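You operate a simulated robot arm through the tools that you are given. There is no shell and no other tool.

Carry out the task below with a simulated robot arm. There is one attempt and no reset: what you move stays moved.

TASK
Pack folded tubes 65 and 57 in the open carton and fold its short flaps in.

The check looks at the end state, three seconds after you hand in, the way a careful person would. Anything else that was tipped, shoved, dropped, spilled or broken makes it a failure. Flat cloth is picked up by pressing the open fingertips on it (5 to 10 N) and closing them slowly along it; thin cloth reads only 2 to 8 mm in the jaws.

THE ROBOT
A 7-joint arm with a three-finger gripper, fixed in place. Base frame: the origin is at the foot of the arm, x ahead of it, y to its left, z up; the work surface is at about z = 0.72. Units: m, rad, N and s.
Its first joint turns from -2.897 to 2.897 rad. Payload 2.69 kg.
Tool frame: the origin (TCP) lies between the finger pads and is the grasp point; the fingertips stand 0.03 m ahead of it; z points along the fingers, y is the line along which they close. Largest opening 0.128 m; the body of the gripper starts 0.117 m behind the TCP.
Orientation is told as [roll, pitch, yaw] about the base's x, y, z axes, in that order, counted from this pose: with the fingers straight down and closing along the base's y, the tool's x points along the base's -x, its y along +y and its z along -z.

THE INTERFACE
- The arm moves only by the tool step_arm. Its argument "commands" is a list of rows, each a list of 3 entries, a list of its own where there are three numbers: the shift along the tool's x, y, z in mm, then the turn, a rotation vector about the tool's x, y, z in rad, then the opening, from 0 (shut) to 1 (fully open). In form: [[[x, y, z], [ax, ay, az], fingers], ...]. A call has 1 to 20 rows; each row is the pose to reach, as a shift and turn from the pose commanded when the call began, along the tool's axes at that moment. Rows are played at 5 a second. More than 0.05 m and 0.15 rad between two rows, or a gripper value outside its range, and nothing of the call is played. A pose out of reach is approached as far as the arm can. The call stops where the force on the tool passes 40 N (or 10 N more than at its start, if that is more) or the arm is blocked; 0.2 s more then pass. Each finger halts on what it meets, pressing with about 25 N; the grip force reading is that of the motor and also rises with nothing between the fingers. The clock runs only during rows and for 0.2 s after the last one: add rows that repeat a pose to give the fingers time. It gives the time, the measured TCP pose, the force on the tool (base axes), the opening and the grip force at its end, in the units of the frame above (readings bear some noise), with the torque about the TCP (base axes, N m) and any sound that the robot's microphone picked up.
- Cameras (640 x 400 px; columns grow to the right, rows downward): "scene" is fixed at [0.3988, 0.5002, 1.4946]; the picture's right is [-0.65, -0.76, 0.00], its down [-0.70, 0.59, -0.40] and it looks along [0.30, -0.26, -0.92] (base axes); focal length 280 px, centre (320, 200). "wrist" rides on the gripper at [0.058, 0.054, -0.131] in the tool frame; the picture's right is [-0.68, 0.74, 0.00], its down [-0.62, -0.57, -0.55] and it looks along [-0.40, -0.37, 0.84] (tool axes); focal length 234 px, centre (320, 200). There is no depth. A picture from a camera that has moved, and an enlarged one, comes with that camera's place and axes in the base frame and with its lens.
- camera(camera): a new picture of that camera. No time passes.
- slide_trunk(by): slides the trunk up (or, below 0, down) by that many m; the arm rides with it, the base frame stays. It gives what a move gives, with no picture.
- inspect(camera, box): a new picture of the part [left, top, right, bottom] of that camera's present view, enlarged. No time passes.
- finish_job(): hands the job in; it is judged then, once.

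Nothing tells you positions but the pictures and the camera data. Unless the task says otherwise, let go and move clear before handing in.

The tools are called after "Call:" as a command line: name --argument value ..., lists and objects as JSON in quotes. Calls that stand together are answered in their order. step_arm: Moves the arm, as the interface text tells. Its arguments: {"type":"object","properties":{"commands":{"type":"array","items":{"type":"array"}}},"required":["commands"]} The other tools are called the same way: slide_trunk (by) slides the trunk up or down; camera (camera) takes a picture; inspect (camera, box) takes an enlarged picture of a part of a camera's view; finish_job () hands the job in.

At the start:

```text
t: 0.0
ee_pos: [0.6727, 0.441, 1.0908]
tool_rot: [0.001, 0.001, -0.001]
force: [0.4, 0.9, 0.5]
ft_torque: [0.01, 0.01, -0.01]
opening: 0.128
grip_force: 0.0
trunk travel left (down, up): [-0.15, 0.2]
```

scene: 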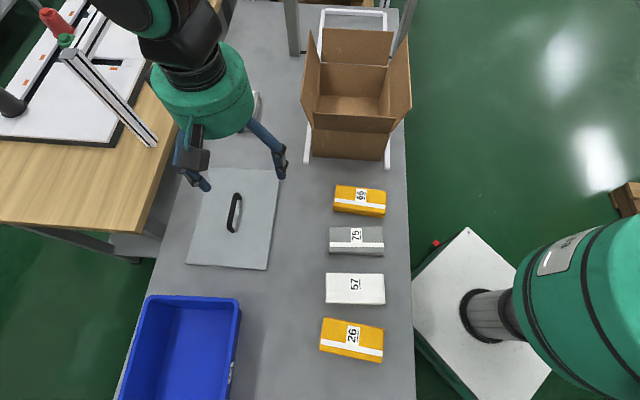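
wrist: 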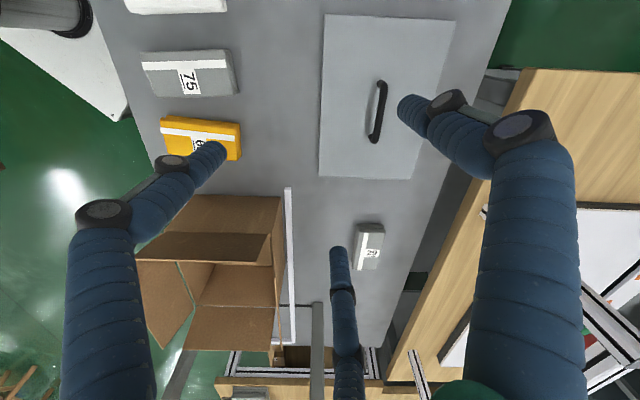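

I see a carton at the top of the bench, four folded bundles in a row (labels like 66/75/57/26), another behind the gripper, and a lid panel with a handle. I'll enlarge the views to read the labels before planning anything.

Call:
inspect --camera "scene" --box '[300, 170, 420, 370]'

Call:
inspect --camera "scene" --box '[270, 0, 430, 180]'

Call:
inspect --camera "wrist" --box '[120, 100, 440, 400]'

Call:
inspect --camera "scene" --box '[110, 140, 310, 400]'

```text
2.00 times, centred on (360, 270) of scene
camera zoom: at [0.3988, 0.5002, 1.4946], right [-0.65, -0.76, 0.0], down [-0.7, 0.59, -0.4], along [0.3, -0.26, -0.92], focal length 560 px, centre (240, 60)
```

zoom: 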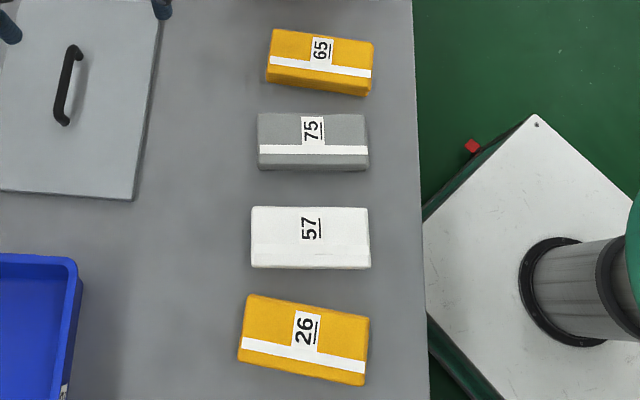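

```text
2.22 times, centred on (350, 90) of scene
camera zoom: at [0.3988, 0.5002, 1.4946], right [-0.65, -0.76, 0.0], down [-0.7, 0.59, -0.4], along [0.3, -0.26, -0.92], focal length 622 px, centre (253, 444)
```

zoom: 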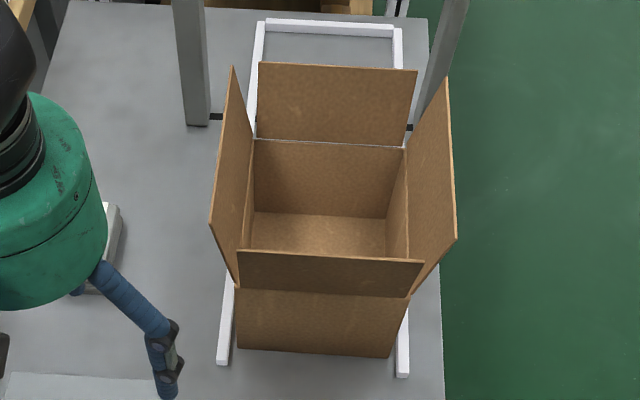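

```text
1.33 times, centred on (280, 250) of wrist
camera zoom: at [0.6165, 0.4943, 1.2222], right [0.68, 0.74, 0.0], down [0.62, -0.57, 0.55], along [0.4, -0.37, -0.84], focal length 312 px, centre (373, 133)
```

zoom: 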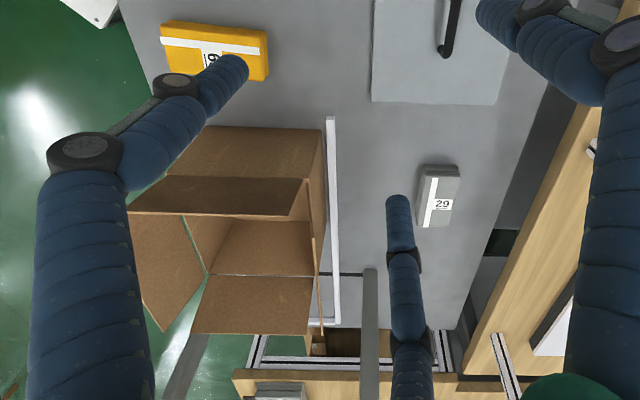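

```text
1.54 times, centred on (210, 270) of scene
camera zoom: at [0.3988, 0.5002, 1.4946], right [-0.65, -0.76, 0.0], down [-0.7, 0.59, -0.4], along [0.3, -0.26, -0.92], focal length 431 px, centre (489, 92)
```

zoom: 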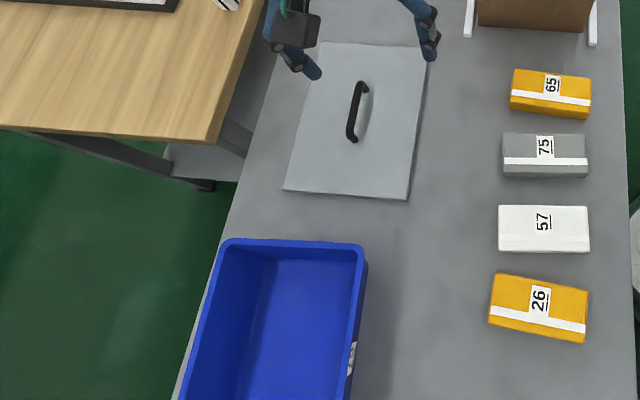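

The targets look like orange 65 (about x 0.57, y 0.20) and white 57 (about x 0.40, y 0.38), with the bench turned roughly 45° to the base. The gripper appears to show three blue fingers, so I'll look closer and test closing it in free air.

Call:
step_arm --commands '[[[0, 0, 0], [0, 0, 0], 0.5], [[0, 0, 0], [0, 0, 0], 0.5], [[0, 0, 0], [0, 0, 0], 0.5]]'

Call:
inspect --camera "scene" --box '[330, 180, 390, 220]'

Call:
inspect --camera "scene" --box '[320, 265, 390, 310]'

Call:
camera --camera "wrist"

Call:
inspect --camera "scene" --box '[80, 0, 320, 200]'

```text
t: 0.8
ee_pos: [0.6732, 0.4407, 1.0909]
tool_rot: [-0.001, 0.0, -0.001]
force: [-0.3, -0.5, -0.6]
ft_torque: [0.0, 0.04, 0.02]
opening: 0.064
grip_force: 0.0
trunk travel left (down, up): [-0.15, 0.2]
```

```text
10.00 times, centred on (360, 200) of scene
camera zoom: at [0.3988, 0.5002, 1.4946], right [-0.65, -0.76, 0.0], down [-0.7, 0.59, -0.4], along [0.3, -0.26, -0.92], focal length 2799 px, centre (-80, 200)
```

zoom: 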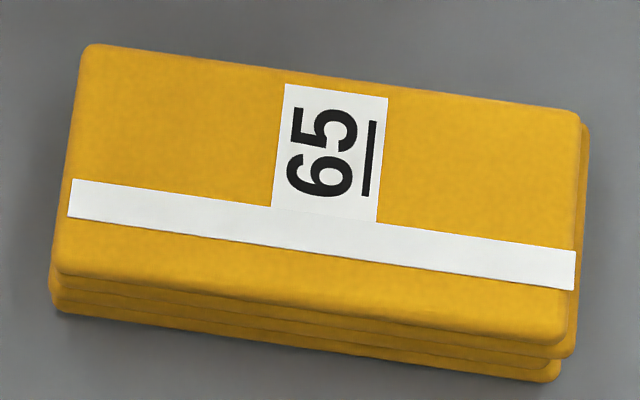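

```text
8.89 times, centred on (355, 288) of scene
camera zoom: at [0.3988, 0.5002, 1.4946], right [-0.65, -0.76, 0.0], down [-0.7, 0.59, -0.4], along [0.3, -0.26, -0.92], focal length 2488 px, centre (9, -578)
```

zoom: 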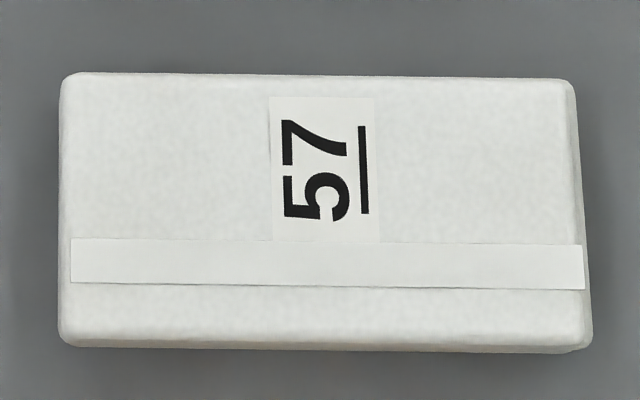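

```text
taken
camera wrist: at [0.6165, 0.4943, 1.2222], right [0.68, 0.74, 0.0], down [0.62, -0.57, 0.55], along [0.4, -0.37, -0.84], focal length 234 px, centre (320, 200)
```

wrist: 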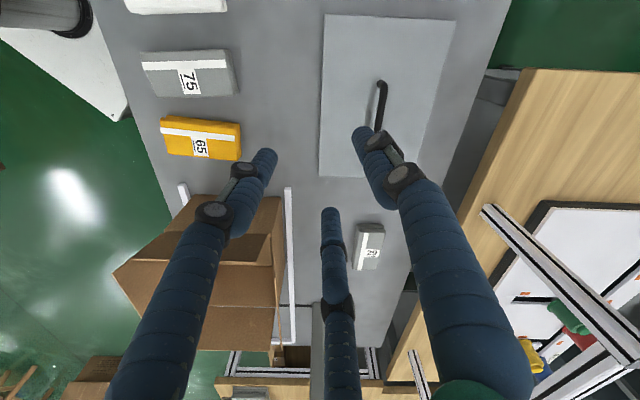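

```text
2.00 times, centred on (200, 100) of scene
camera zoom: at [0.3988, 0.5002, 1.4946], right [-0.65, -0.76, 0.0], down [-0.7, 0.59, -0.4], along [0.3, -0.26, -0.92], focal length 560 px, centre (560, 400)
```

zoom: 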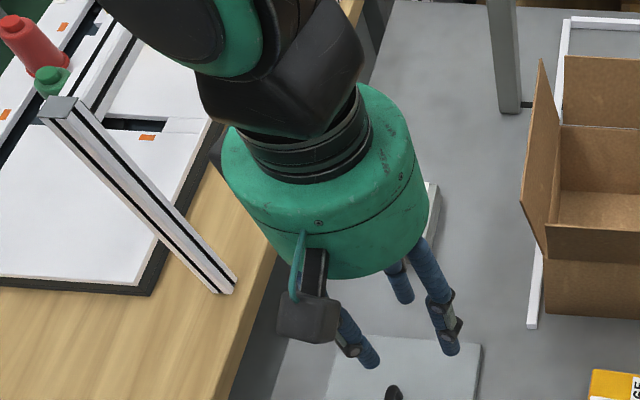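

The gripper is drawn with three fingers closing concentrically (one at +y, two at -y), so I'll keep clearance for that layout as well as for the described two-finger one. Next I move up and across to look into the carton and at its flaps.

Call:
step_arm --commands '[[[5, -20, -40], [0, 0, 0], 0.5], [[10, -50, -80], [0, 0, 0], 0.5], [[20, -95, -100], [0, 0, 0], 0.5], [[30, -140, -110], [0, 0, 0], 0.5], [[40, -185, -115], [0, 0, 0], 0.5], [[50, -230, -120], [0, 0, 0], 0.5], [[50, -240, -120], [0, 0, 0], 0.5]]'

Call:
camera --camera "wrist"

Call:
camera --camera "scene"

```text
refused: row 2 steps farther than a row can; nothing moved
```

```text
taken
camera wrist: at [0.6165, 0.4943, 1.2222], right [0.68, 0.74, 0.0], down [0.62, -0.57, 0.55], along [0.4, -0.37, -0.84], focal length 234 px, centre (320, 200)
```

wrist: 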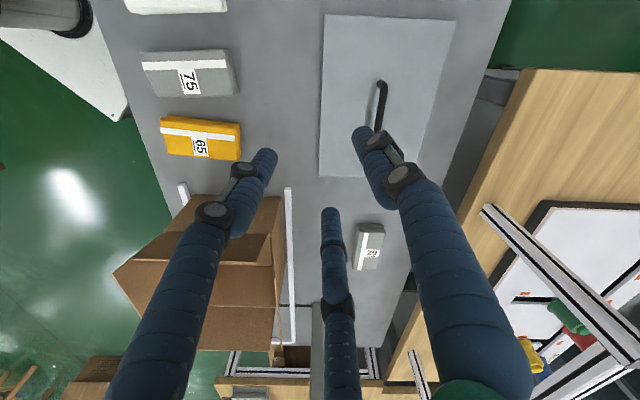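

```text
taken
```

scene: 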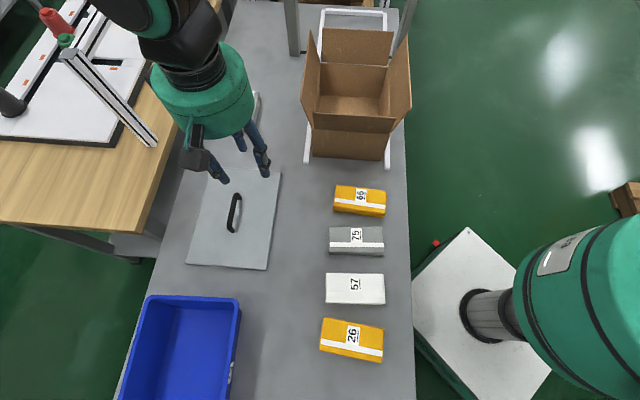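

The call was refused because one row stepped too far, so nothing moved. I'll resend the same move in smaller steps to look at the carton.

Call:
step_arm --commands '[[[5, -10, -40], [0, 0, 0], 0.5], [[10, -35, -75], [0, 0, 0], 0.5], [[20, -70, -100], [0, 0, 0], 0.5], [[30, -110, -110], [0, 0, 0], 0.5], [[40, -150, -115], [0, 0, 0], 0.5], [[45, -190, -120], [0, 0, 0], 0.5], [[50, -230, -120], [0, 0, 0], 0.5], [[50, -240, -120], [0, 0, 0], 0.5]]'

Call:
camera --camera "wrist"

Call:
camera --camera "scene"

```text
t: 2.6
ee_pos: [0.625, 0.2008, 1.2118]
tool_rot: [0.001, 0.001, -0.001]
force: [-0.2, -0.2, 0.9]
ft_torque: [0.05, -0.01, -0.02]
opening: 0.0639
grip_force: 0.1
trunk travel left (down, up): [-0.15, 0.2]
```

```text
taken
camera wrist: at [0.5665, 0.254, 1.3422], right [0.68, 0.74, 0.0], down [0.62, -0.57, 0.55], along [0.4, -0.37, -0.84], focal length 234 px, centre (320, 200)
```

wrist: 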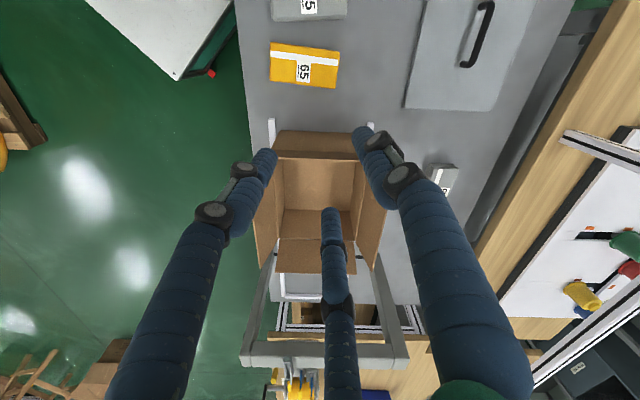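

```text
taken
```

scene: 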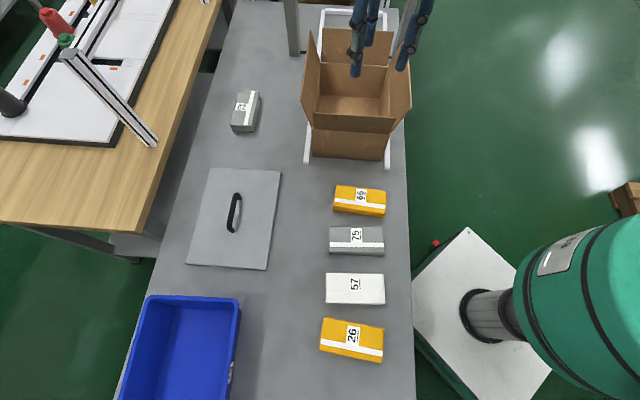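

An arch frame stands behind the carton, with its bar at about z 1.05 and its posts about 0.2 m past the rear edge. I'll enlarge the carton to measure its sides and flaps.

Call:
inspect --camera "wrist" --box '[230, 100, 430, 290]'

Call:
inspect --camera "wrist" --box '[220, 240, 440, 400]'

Call:
inspect --camera "scene" --box '[285, 0, 425, 175]'

```text
2.11 times, centred on (330, 195) of wrist
camera zoom: at [0.5665, 0.254, 1.3422], right [0.68, 0.74, 0.0], down [0.62, -0.57, 0.55], along [0.4, -0.37, -0.84], focal length 493 px, centre (299, 210)
```

zoom: 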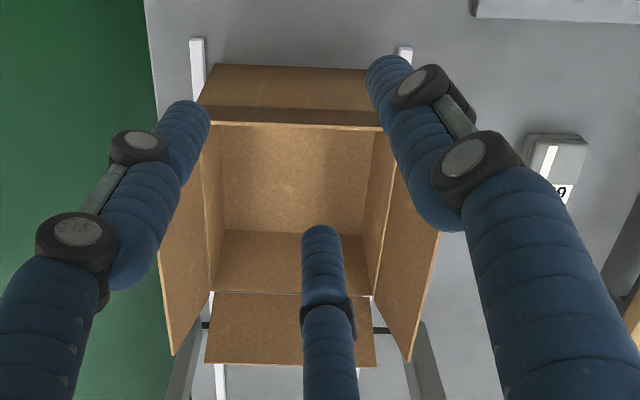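

```text
2.50 times, centred on (330, 320) of wrist
camera zoom: at [0.5665, 0.254, 1.3422], right [0.68, 0.74, 0.0], down [0.62, -0.57, 0.55], along [0.4, -0.37, -0.84], focal length 585 px, centre (295, -100)
```

zoom: 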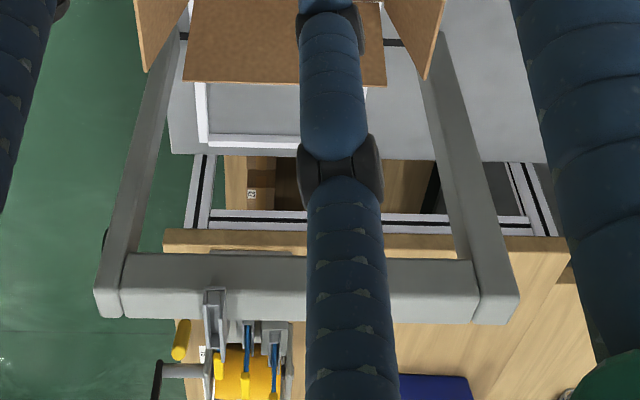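

```text
2.29 times, centred on (355, 88) of scene
camera zoom: at [0.3988, 0.5002, 1.4946], right [-0.65, -0.76, 0.0], down [-0.7, 0.59, -0.4], along [0.3, -0.26, -0.92], focal length 640 px, centre (240, 457)
```

zoom: 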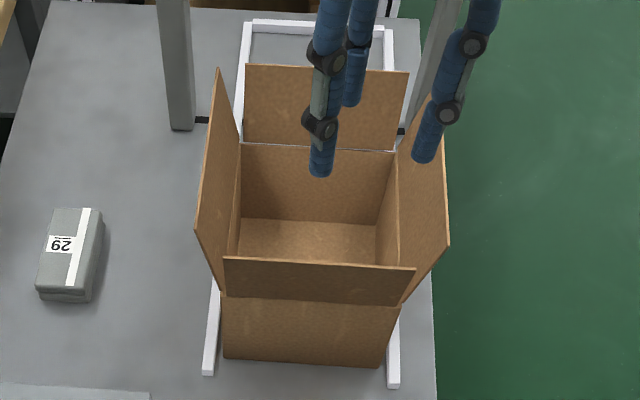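

The fingers hide the ends of the flaps from here. I'll move so that the camera sits directly above the carton, well above the arch, for a clean top view.

Call:
step_arm --commands '[[[-29, -30, -2], [0, 0, 0], 0.5], [[-58, -60, -4], [0, 0, 0], 0.5], [[-87, -90, -6], [0, 0, 0], 0.5], [[-116, -120, -8], [0, 0, 0], 0.5], [[-145, -150, -10], [0, 0, 0], 0.5], [[-174, -180, -10], [0, 0, 0], 0.5], [[-200, -205, -10], [0, 0, 0], 0.5], [[-200, -205, -10], [0, 0, 0], 0.5]]'

Call:
camera --camera "wrist"

Call:
inspect --camera "wrist" --box '[220, 0, 420, 130]'

Call:
camera --camera "scene"

```text
t: 4.4
ee_pos: [0.8243, -0.0044, 1.2219]
tool_rot: [-0.002, 0.002, 0.001]
force: [0.3, 0.2, 0.0]
ft_torque: [0.0, 0.03, 0.01]
opening: 0.0639
grip_force: 0.1
trunk travel left (down, up): [-0.15, 0.2]
```

```text
taken
camera wrist: at [0.7675, 0.0494, 1.3524], right [0.68, 0.74, 0.0], down [0.62, -0.57, 0.55], along [0.4, -0.37, -0.84], focal length 234 px, centre (320, 200)
```

wrist: 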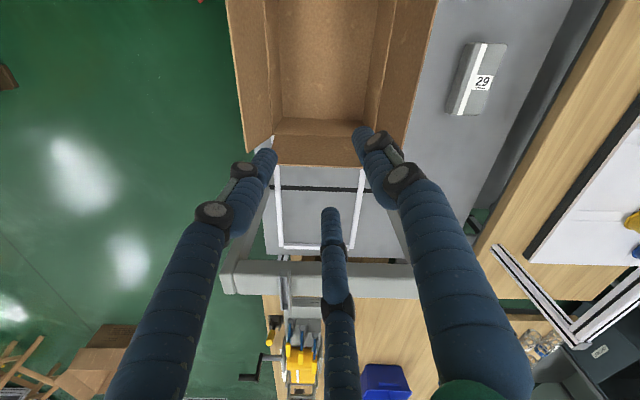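

```text
3.08 times, centred on (320, 65) of wrist
camera zoom: at [0.7675, 0.0494, 1.3524], right [0.68, 0.74, 0.0], down [0.62, -0.57, 0.55], along [0.4, -0.37, -0.84], focal length 720 px, centre (320, 615)
```

zoom: 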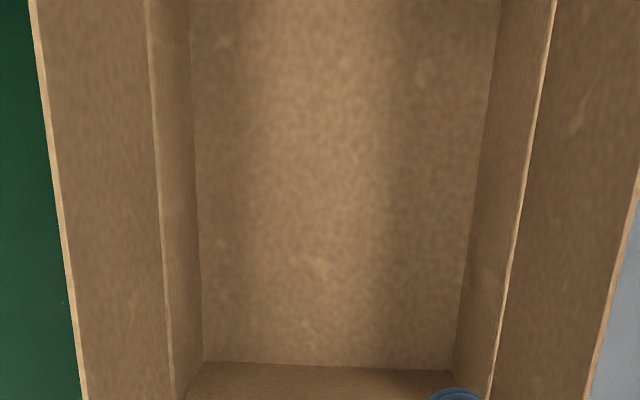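

```text
taken
```

scene: 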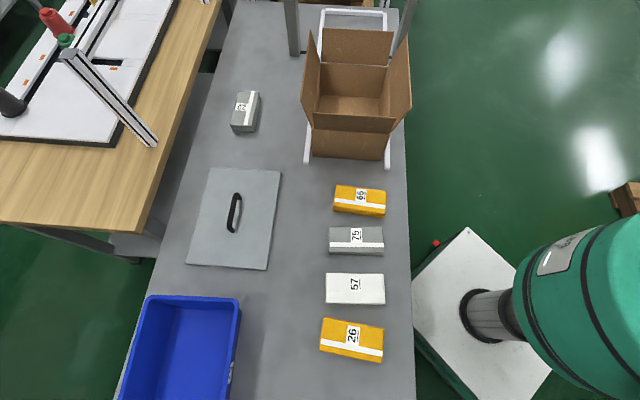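

The camera is too far forward to see the whole carton. I'll back off toward the base and go a bit higher so all four edges fall in the clear upper part of the view.

Call:
step_arm --commands '[[[25, 25, -15], [0, 0, 0], 0.5], [[50, 50, -30], [0, 0, 0], 0.5], [[75, 75, -45], [0, 0, 0], 0.5], [[95, 95, -60], [0, 0, 0], 0.5], [[95, 95, -60], [0, 0, 0], 0.5]]'

Call:
camera --camera "wrist"

Call:
inspect --camera "wrist" --box '[210, 0, 450, 230]'

```text
t: 5.6
ee_pos: [0.7276, 0.0909, 1.2836]
tool_rot: [-0.001, 0.002, 0.0]
force: [0.6, -0.2, -0.6]
ft_torque: [-0.01, -0.02, -0.05]
opening: 0.064
grip_force: 0.1
trunk travel left (down, up): [-0.15, 0.2]
```

```text
taken
camera wrist: at [0.67, 0.1442, 1.4144], right [0.68, 0.74, 0.0], down [0.62, -0.57, 0.55], along [0.4, -0.37, -0.84], focal length 234 px, centre (320, 200)
```

wrist: 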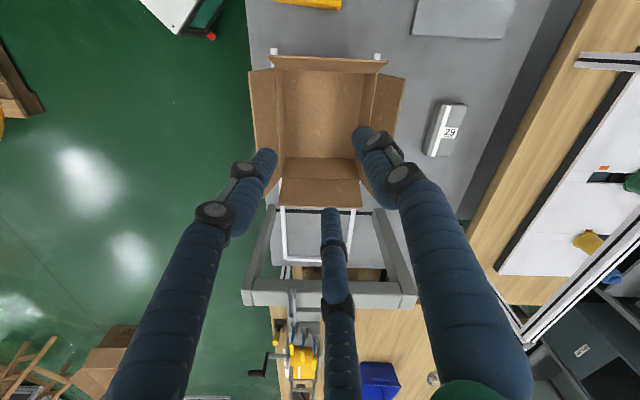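

```text
1.74 times, centred on (330, 115) of wrist
camera zoom: at [0.67, 0.1442, 1.4144], right [0.68, 0.74, 0.0], down [0.62, -0.57, 0.55], along [0.4, -0.37, -0.84], focal length 407 px, centre (303, 348)
```

zoom: 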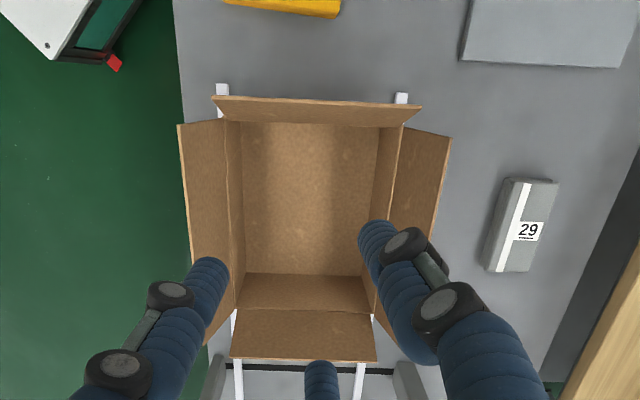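

The carton's short sides are the near one and the far one (about 0.21 m, against 0.247 m for the others). Those two flaps are the short ones, and both lean slightly outward. Next I swing over tube 65 with the jaw line turned across it.

Call:
step_arm --commands '[[[27, 18, 30], [0, 0, -0.118], 0.7], [[54, 36, 60], [0, 0, -0.236], 0.8], [[81, 54, 95], [0, 0, -0.354], 0.9], [[108, 72, 130], [0, 0, -0.472], 1.0], [[135, 92, 165], [0, 0, -0.59], 1.0], [[160, 111, 200], [0, 0, -0.707], 1.0], [[160, 111, 200], [0, 0, -0.707], 1.0]]'

Call:
camera --camera "wrist"

Call:
camera --camera "scene"

```text
t: 7.2
ee_pos: [0.5681, 0.2047, 1.0821]
tool_rot: [0.001, -0.001, 0.709]
force: [-0.5, 0.3, -0.3]
ft_torque: [-0.04, -0.01, 0.0]
opening: 0.1279
grip_force: 0.0
trunk travel left (down, up): [-0.15, 0.2]
```

```text
taken
camera wrist: at [0.4897, 0.2068, 1.2137], right [0.03, 1.0, 0.0], down [0.84, -0.03, 0.55], along [0.55, -0.02, -0.84], focal length 234 px, centre (320, 200)
```

wrist: 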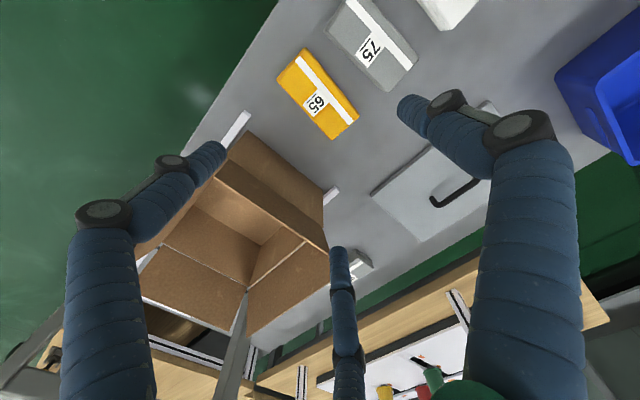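

```text
taken
```

scene: 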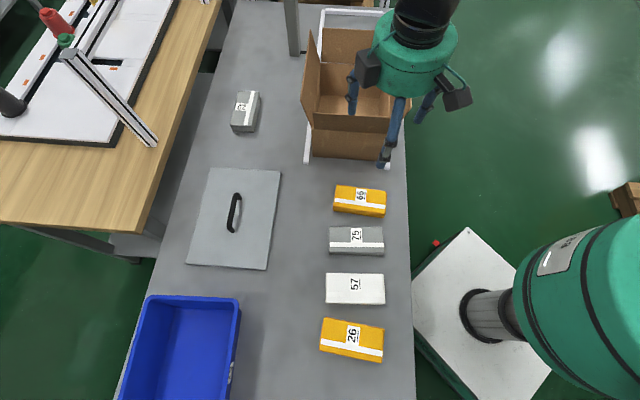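

The view now shows tube 65 with its neighbour 75 on one side and the carton on the other. I'll enlarge this to get its centre, heading and gaps before going down.

Call:
inspect --camera "wrist" --box '[250, 0, 440, 150]'

Call:
inspect --camera "wrist" --box '[120, 100, 360, 300]'

Call:
inspect --camera "scene" --box '[330, 0, 490, 180]'

```text
2.67 times, centred on (345, 75) of wrist
camera zoom: at [0.4897, 0.2068, 1.2137], right [0.03, 1.0, 0.0], down [0.84, -0.03, 0.55], along [0.55, -0.02, -0.84], focal length 624 px, centre (253, 533)
```

zoom: 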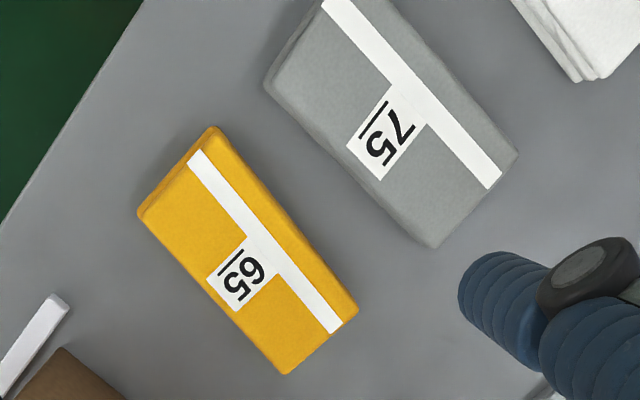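

```text
2.00 times, centred on (240, 200) of wrist
camera zoom: at [0.4897, 0.2068, 1.2137], right [0.03, 1.0, 0.0], down [0.84, -0.03, 0.55], along [0.55, -0.02, -0.84], focal length 468 px, centre (480, 200)
```

zoom: 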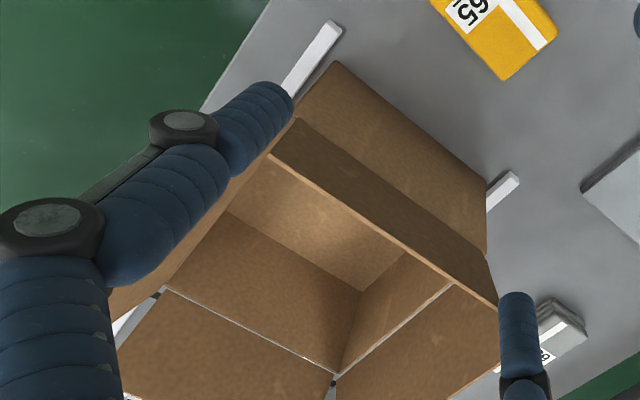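

```text
2.22 times, centred on (410, 90) of scene
camera zoom: at [0.3988, 0.5002, 1.4946], right [-0.65, -0.76, 0.0], down [-0.7, 0.59, -0.4], along [0.3, -0.26, -0.92], focal length 622 px, centre (120, 444)
```

zoom: 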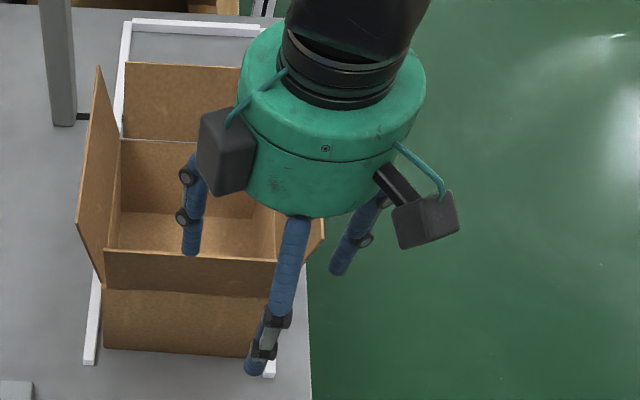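

Both cameras agree that tube 65's top is centred near (0.568, 0.203), heading about 41°, roughly 0.145 × 0.071 m with its top near z 0.755. I'll go down to just above it, offset so that neither finger layout would touch it.

Call:
step_arm --commands '[[[0, -6, 40], [0, 0, 0], 1.0], [[0, -12, 80], [0, 0, 0], 1.0], [[1, -18, 120], [0, 0, 0], 1.0], [[1, -18, 160], [0, 0, 0], 1.0], [[1, -19, 200], [0, 0, 0], 1.0], [[1, -19, 235], [0, 0, 0], 1.0], [[1, -19, 260], [0, 0, 0], 1.0], [[1, -19, 275], [0, 0, 0], 1.0], [[1, -19, 275], [0, 0, 0], 1.0]]'

Call:
camera --camera "wrist"

Call:
inspect --camera "scene" --box '[290, 80, 450, 260]'

```text
t: 9.2
ee_pos: [0.5818, 0.186, 0.8082]
tool_rot: [0.0, -0.001, 0.706]
force: [0.2, 0.1, -0.5]
ft_torque: [-0.02, -0.01, 0.02]
opening: 0.1278
grip_force: 0.1
trunk travel left (down, up): [-0.15, 0.2]
```

```text
taken
camera wrist: at [0.5029, 0.1888, 0.9384], right [0.04, 1.0, 0.0], down [0.84, -0.03, 0.55], along [0.55, -0.02, -0.84], focal length 234 px, centre (320, 200)
```

wrist: 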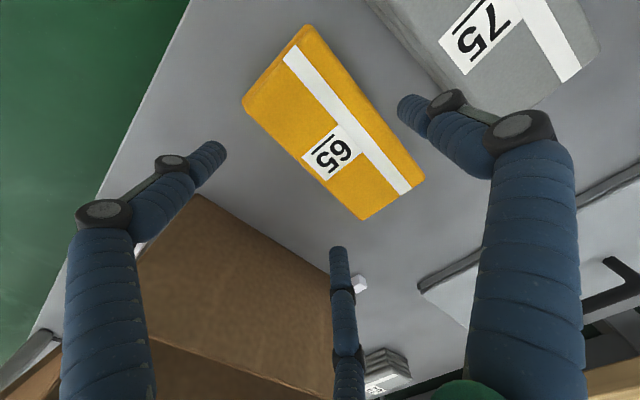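

```text
2.22 times, centred on (370, 170) of scene
camera zoom: at [0.3988, 0.5002, 1.4946], right [-0.65, -0.76, 0.0], down [-0.7, 0.59, -0.4], along [0.3, -0.26, -0.92], focal length 622 px, centre (209, 267)
```

zoom: 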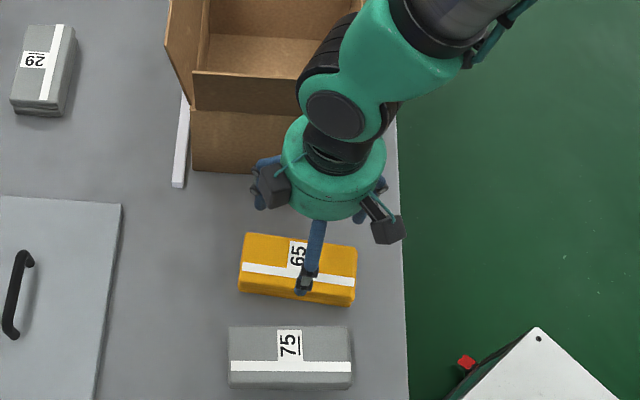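

The tube sits between the fingers, slightly toward the single finger. I'll shift 4 mm toward tube 75 to even the margins, go partway down beside it, and check again.

Call:
step_arm --commands '[[[0, 4, 0], [0, 0, 0], 1.0], [[0, 4, 8], [0, 0, 0], 1.0], [[0, 4, 16], [0, 0, 0], 1.0], [[0, 4, 24], [0, 0, 0], 1.0], [[0, 4, 24], [0, 0, 0], 1.0]]'

Call:
camera --camera "wrist"

Call:
inspect --camera "scene" --box '[330, 150, 410, 270]'

```text
t: 10.4
ee_pos: [0.5785, 0.19, 0.783]
tool_rot: [0.0, 0.0, 0.706]
force: [0.0, 0.9, -0.4]
ft_torque: [-0.02, 0.0, 0.03]
opening: 0.1283
grip_force: 0.0
trunk travel left (down, up): [-0.15, 0.2]
```

```text
taken
camera wrist: at [0.5003, 0.1925, 0.913], right [0.04, 1.0, 0.0], down [0.84, -0.03, 0.55], along [0.55, -0.02, -0.84], focal length 234 px, centre (320, 200)
```

wrist: 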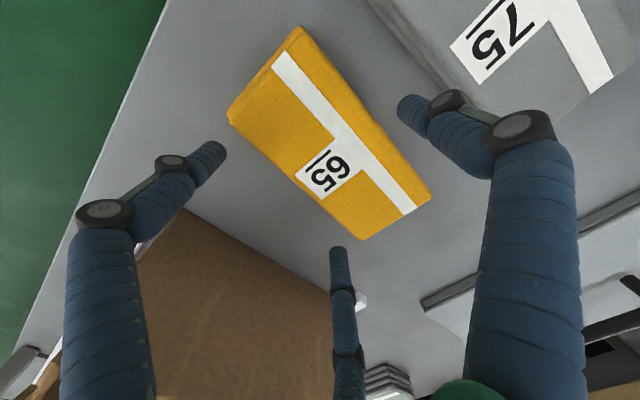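

```text
3.33 times, centred on (370, 210) of scene
camera zoom: at [0.3988, 0.5002, 1.4946], right [-0.65, -0.76, 0.0], down [-0.7, 0.59, -0.4], along [0.3, -0.26, -0.92], focal length 933 px, centre (153, 167)
```

zoom: 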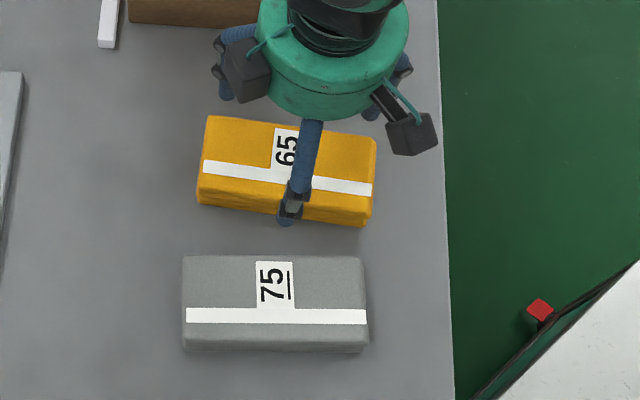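

Fingertips are level with the tube's top and clear on all sides. I'll go down another 25 mm and then close slowly.

Call:
step_arm --commands '[[[0, 0, 8], [0, 0, 0], 1.0], [[0, 0, 16], [0, 0, 0], 1.0], [[0, 0, 24], [0, 0, 0], 1.0], [[0, 0, 24], [0, 0, 0], 1.0]]'

Call:
camera --camera "wrist"

```text
t: 11.4
ee_pos: [0.5781, 0.189, 0.7582]
tool_rot: [0.0, -0.001, 0.707]
force: [-0.1, -0.6, -0.1]
ft_torque: [0.01, -0.02, 0.0]
opening: 0.1279
grip_force: 0.0
trunk travel left (down, up): [-0.15, 0.2]
```

```text
taken
camera wrist: at [0.4996, 0.192, 0.8886], right [0.04, 1.0, 0.0], down [0.84, -0.03, 0.55], along [0.55, -0.02, -0.84], focal length 234 px, centre (320, 200)
```

wrist: 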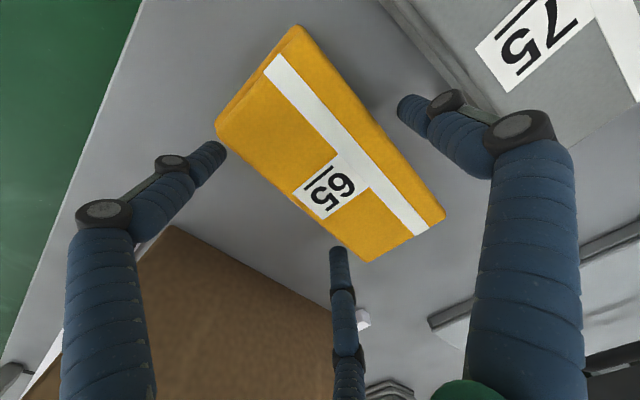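

The fingers flank the tube with room on both sides. I'll close in small steps and watch the opening reading to learn the real finger layout.

Call:
step_arm --commands '[[[0, 0, 0], [0, 0, 0], 0.92], [[0, 0, 0], [0, 0, 0], 0.84], [[0, 0, 0], [0, 0, 0], 0.78], [[0, 0, 0], [0, 0, 0], 0.74], [[0, 0, 0], [0, 0, 0], 0.7]]'

Call:
camera --camera "wrist"

```text
t: 12.6
ee_pos: [0.5785, 0.1897, 0.7588]
tool_rot: [0.001, -0.001, 0.706]
force: [-2.0, 1.3, 6.5]
ft_torque: [0.07, 0.27, 0.11]
opening: 0.1041
grip_force: 25.6
trunk travel left (down, up): [-0.15, 0.2]
```

```text
taken
camera wrist: at [0.4996, 0.1921, 0.8891], right [0.04, 1.0, 0.0], down [0.84, -0.03, 0.55], along [0.55, -0.02, -0.84], focal length 234 px, centre (320, 200)
```

wrist: 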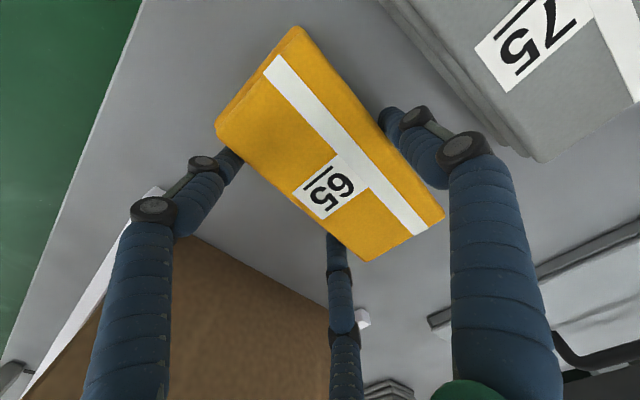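

The fingers stopped at 0.104 on a tube about 0.071 m wide. That only fits three concentric fingers, so the drawn three-finger layout is the real one despite the description, and I'll plan every clearance with it. Now a small test lift.

Call:
step_arm --commands '[[[0, 0, 0], [0, 0, 0], 0.62], [[0, 0, 0], [0, 0, 0], 0.62], [[0, 0, -10], [0, 0, 0], 0.62], [[0, 0, -20], [0, 0, 0], 0.62], [[0, 0, -35], [0, 0, 0], 0.62], [[0, 0, -35], [0, 0, 0], 0.62]]'

Call:
camera --camera "wrist"

Call:
inspect --camera "scene" --box '[290, 80, 450, 260]'

```text
t: 14.0
ee_pos: [0.5777, 0.19, 0.7941]
tool_rot: [-0.001, 0.001, 0.707]
force: [-0.2, -0.2, 0.1]
ft_torque: [0.0, 0.02, 0.02]
opening: 0.0794
grip_force: 0.0
trunk travel left (down, up): [-0.15, 0.2]
```

```text
taken
camera wrist: at [0.4994, 0.1926, 0.9248], right [0.04, 1.0, 0.0], down [0.84, -0.03, 0.55], along [0.55, -0.02, -0.84], focal length 234 px, centre (320, 200)
```

wrist: 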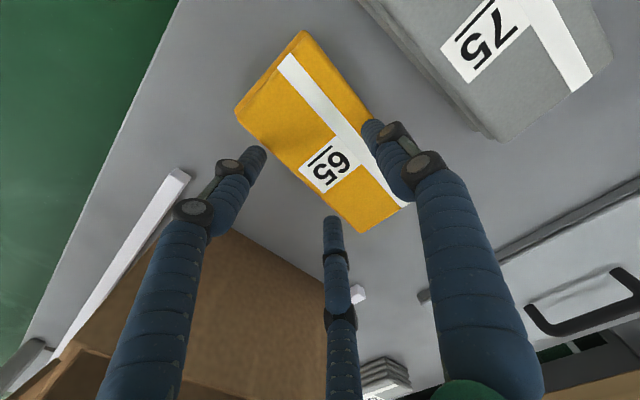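

```text
2.22 times, centred on (370, 170) of scene
camera zoom: at [0.3988, 0.5002, 1.4946], right [-0.65, -0.76, 0.0], down [-0.7, 0.59, -0.4], along [0.3, -0.26, -0.92], focal length 622 px, centre (209, 267)
```

zoom: 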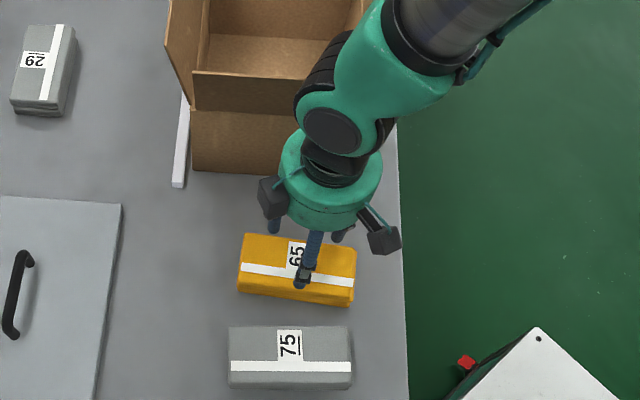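

The tube stayed on the bench: the fingers slipped off it as I lifted, and nothing else moved. I'll look closely at the tube and fingers to understand why before trying again.

Call:
inspect --camera "wrist" --box '[210, 0, 430, 250]'

Call:
inspect --camera "scene" --box '[330, 150, 410, 220]'

```text
1.60 times, centred on (320, 125) of wrist
camera zoom: at [0.4994, 0.1926, 0.9248], right [0.04, 1.0, 0.0], down [0.84, -0.03, 0.55], along [0.55, -0.02, -0.84], focal length 375 px, centre (320, 320)
```

zoom: 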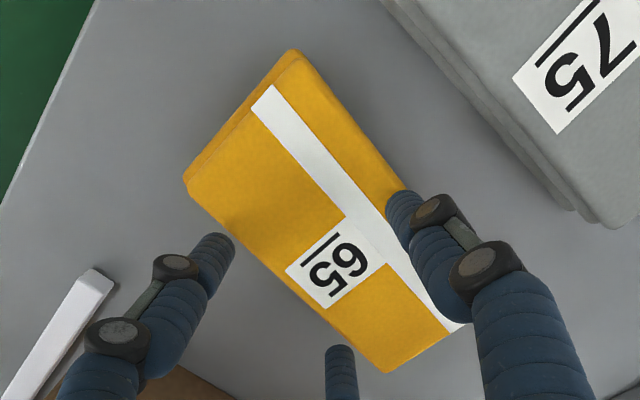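

```text
5.71 times, centred on (370, 185) of scene
camera zoom: at [0.3988, 0.5002, 1.4946], right [-0.65, -0.76, 0.0], down [-0.7, 0.59, -0.4], along [0.3, -0.26, -0.92], focal length 1600 px, centre (34, 286)
```

zoom: 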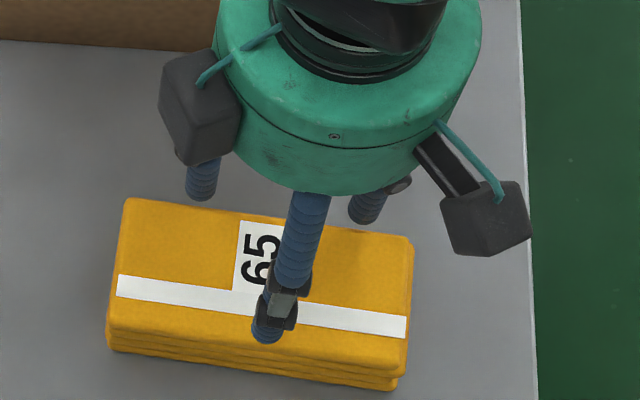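

The readings fit three round fingers (a 0.071 m tube would stop them at about 0.103), and the tube itself hasn't shifted. I'll open, go down again slightly higher off the bench, close firmly and lift very slowly while watching the force.

Call:
step_arm --commands '[[[0, 0, 0], [0, 0, 0], 1.0], [[0, 0, 0], [0, 0, 0], 1.0], [[0, 0, 12], [0, 0, 0], 1.0], [[0, 0, 24], [0, 0, 0], 1.0], [[0, 0, 33], [0, 0, 0], 1.0], [[0, 0, 33], [0, 0, 0], 0.9], [[0, 0, 33], [0, 0, 0], 0.82], [[0, 0, 33], [0, 0, 0], 0.76], [[0, 0, 33], [0, 0, 0], 0.7], [[0, 0, 33], [0, 0, 0], 0.6], [[0, 0, 33], [0, 0, 0], 0.6], [[0, 0, 33], [0, 0, 0], 0.6]]'

Call:
camera --camera "wrist"

Call:
inspect --camera "scene" --box '[330, 150, 410, 220]'

```text
t: 16.6
ee_pos: [0.5781, 0.1898, 0.7628]
tool_rot: [0.0, -0.001, 0.706]
force: [-2.2, 1.2, 3.8]
ft_torque: [0.08, 0.19, 0.0]
opening: 0.1041
grip_force: 25.1
trunk travel left (down, up): [-0.15, 0.2]
```

```text
taken
camera wrist: at [0.4997, 0.1931, 0.8921], right [0.04, 1.0, 0.0], down [0.84, -0.03, 0.55], along [0.55, -0.02, -0.84], focal length 234 px, centre (320, 200)
```

wrist: 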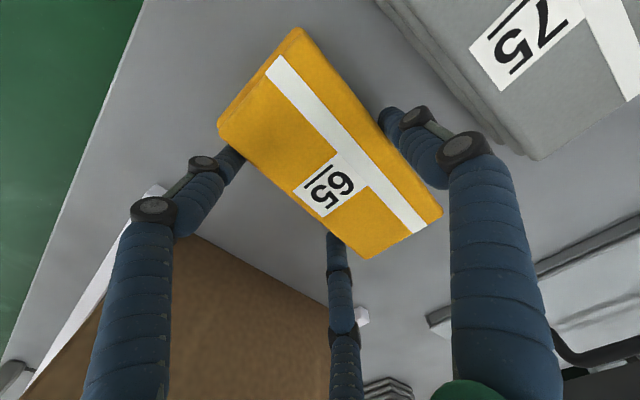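

```text
5.71 times, centred on (370, 185) of scene
camera zoom: at [0.3988, 0.5002, 1.4946], right [-0.65, -0.76, 0.0], down [-0.7, 0.59, -0.4], along [0.3, -0.26, -0.92], focal length 1600 px, centre (34, 286)
```

zoom: 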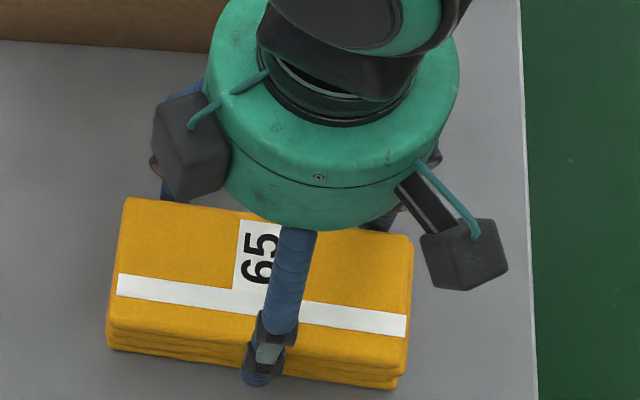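

The grip stops at the same 0.104 opening with 25 N. Now a very slow 6 mm lift to see whether the tube follows.

Call:
step_arm --commands '[[[0, 0, -2], [0, 0, 0], 0.6], [[0, 0, -4], [0, 0, 0], 0.6], [[0, 0, -6], [0, 0, 0], 0.6], [[0, 0, -6], [0, 0, 0], 0.6]]'

Call:
camera --camera "wrist"

Call:
inspect --camera "scene" --box '[330, 150, 410, 220]'

```text
t: 17.6
ee_pos: [0.5776, 0.1893, 0.7672]
tool_rot: [0.0, 0.0, 0.706]
force: [-0.9, -0.3, -1.3]
ft_torque: [-0.03, -0.01, -0.01]
opening: 0.104
grip_force: 24.6
trunk travel left (down, up): [-0.15, 0.2]
```

```text
taken
camera wrist: at [0.4994, 0.1927, 0.8976], right [0.04, 1.0, 0.0], down [0.84, -0.03, 0.55], along [0.55, -0.02, -0.84], focal length 234 px, centre (320, 200)
```

wrist: 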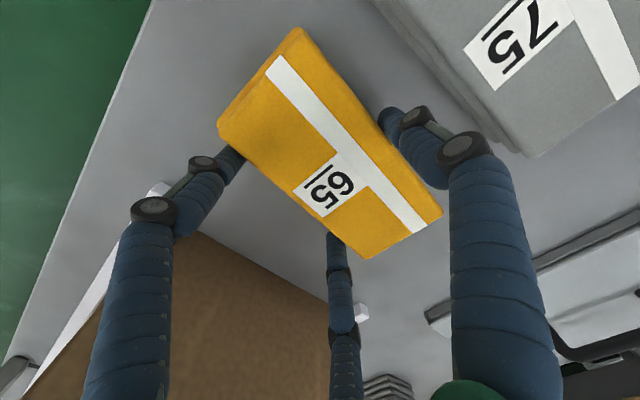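

```text
5.71 times, centred on (370, 185) of scene
camera zoom: at [0.3988, 0.5002, 1.4946], right [-0.65, -0.76, 0.0], down [-0.7, 0.59, -0.4], along [0.3, -0.26, -0.92], focal length 1600 px, centre (34, 286)
```

zoom: 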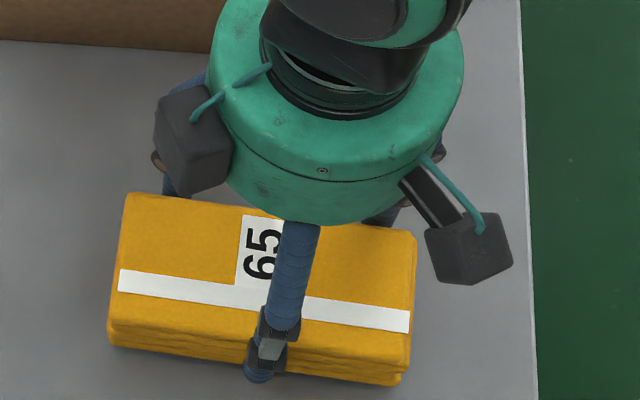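

This time the tube lifts with the gripper, and it weighs only about 1.5 N. I'll keep raising slowly and check the grip again partway.

Call:
step_arm --commands '[[[0, 0, -2], [0, 0, 0], 0.6], [[0, 0, -4], [0, 0, 0], 0.6], [[0, 0, -7], [0, 0, 0], 0.6], [[0, 0, -10], [0, 0, 0], 0.6], [[0, 0, -14], [0, 0, 0], 0.6], [[0, 0, -18], [0, 0, 0], 0.6], [[0, 0, -22], [0, 0, 0], 0.6], [[0, 0, -26], [0, 0, 0], 0.6], [[0, 0, -30], [0, 0, 0], 0.6], [[0, 0, -34], [0, 0, 0], 0.6], [[0, 0, -38], [0, 0, 0], 0.6], [[0, 0, -40], [0, 0, 0], 0.6]]'

Call:
camera --camera "wrist"

Call:
inspect --camera "scene" --box '[290, 80, 450, 260]'

```text
t: 20.2
ee_pos: [0.5787, 0.1882, 0.8058]
tool_rot: [0.0, -0.001, 0.707]
force: [0.4, 0.6, -1.7]
ft_torque: [-0.05, -0.05, -0.04]
opening: 0.1039
grip_force: 25.3
trunk travel left (down, up): [-0.15, 0.2]
```

```text
taken
camera wrist: at [0.5003, 0.1915, 0.9372], right [0.04, 1.0, 0.0], down [0.84, -0.03, 0.55], along [0.55, -0.02, -0.84], focal length 234 px, centre (320, 200)
```

wrist: 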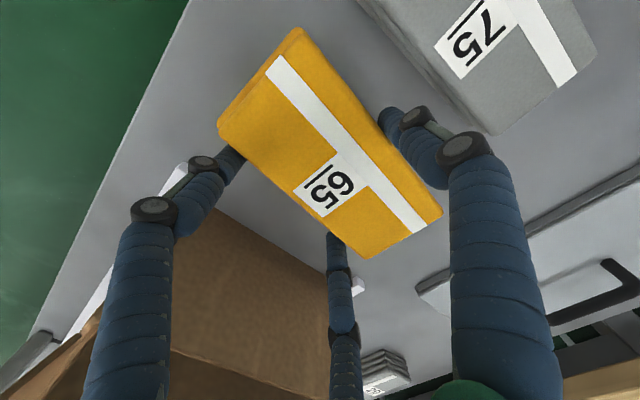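

```text
2.22 times, centred on (370, 170) of scene
camera zoom: at [0.3988, 0.5002, 1.4946], right [-0.65, -0.76, 0.0], down [-0.7, 0.59, -0.4], along [0.3, -0.26, -0.92], focal length 622 px, centre (209, 267)
```

zoom: 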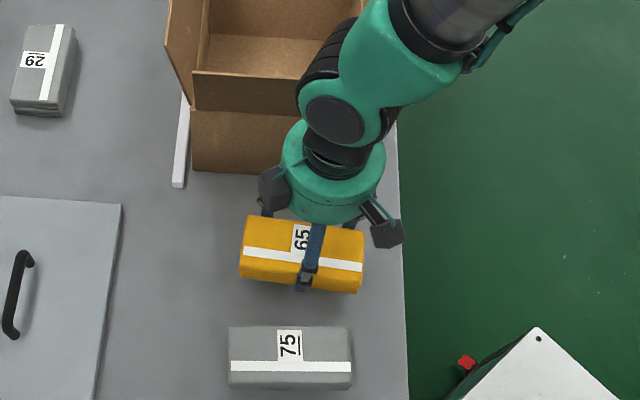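

The grip is steady at 0.104 opening and 25 N. I'll raise straight up to about z 1.07 so the tube's bottom clears the flaps.

Call:
step_arm --commands '[[[0, 0, -5], [0, 0, 0], 0.6], [[0, 0, -15], [0, 0, 0], 0.6], [[0, 0, -28], [0, 0, 0], 0.6], [[0, 0, -42], [0, 0, 0], 0.6], [[0, 0, -57], [0, 0, 0], 0.6], [[0, 0, -72], [0, 0, 0], 0.6], [[0, 0, -87], [0, 0, 0], 0.6], [[0, 0, -102], [0, 0, 0], 0.6], [[0, 0, -117], [0, 0, 0], 0.6], [[0, 0, -132], [0, 0, 0], 0.6], [[0, 0, -147], [0, 0, 0], 0.6], [[0, 0, -162], [0, 0, 0], 0.6], [[0, 0, -177], [0, 0, 0], 0.6], [[0, 0, -192], [0, 0, 0], 0.6], [[0, 0, -207], [0, 0, 0], 0.6], [[0, 0, -222], [0, 0, 0], 0.6], [[0, 0, -237], [0, 0, 0], 0.6], [[0, 0, -250], [0, 0, 0], 0.6], [[0, 0, -260], [0, 0, 0], 0.6], [[0, 0, -265], [0, 0, 0], 0.6]]'

Call:
camera --camera "wrist"

Call:
camera --camera "scene"

```text
t: 24.4
ee_pos: [0.5773, 0.1888, 1.0724]
tool_rot: [0.0, 0.001, 0.707]
force: [0.1, 0.3, -1.4]
ft_torque: [-0.06, -0.03, 0.02]
opening: 0.104
grip_force: 24.7
trunk travel left (down, up): [-0.15, 0.2]
```

```text
taken
camera wrist: at [0.4993, 0.1922, 1.2029], right [0.04, 1.0, 0.0], down [0.84, -0.03, 0.55], along [0.55, -0.02, -0.84], focal length 234 px, centre (320, 200)
```

wrist: 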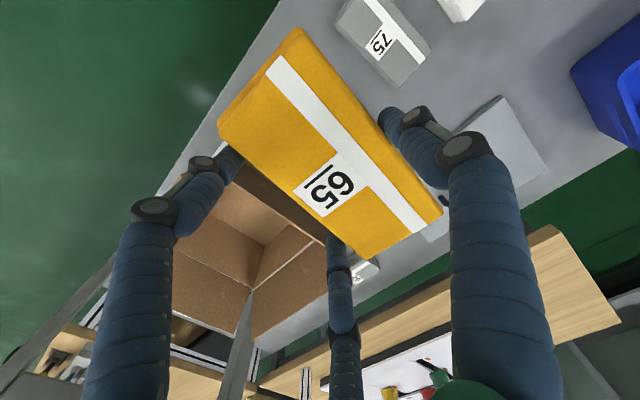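

```text
taken
```

scene: 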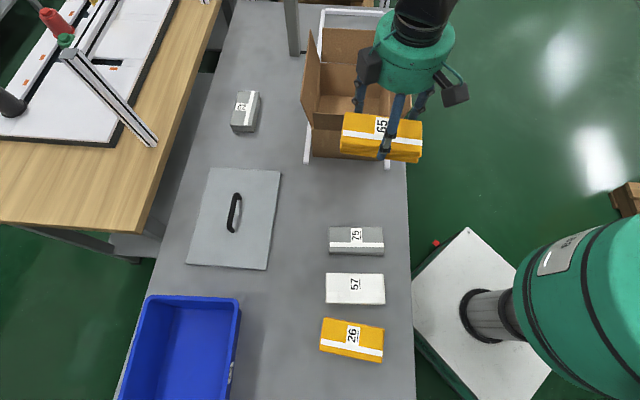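

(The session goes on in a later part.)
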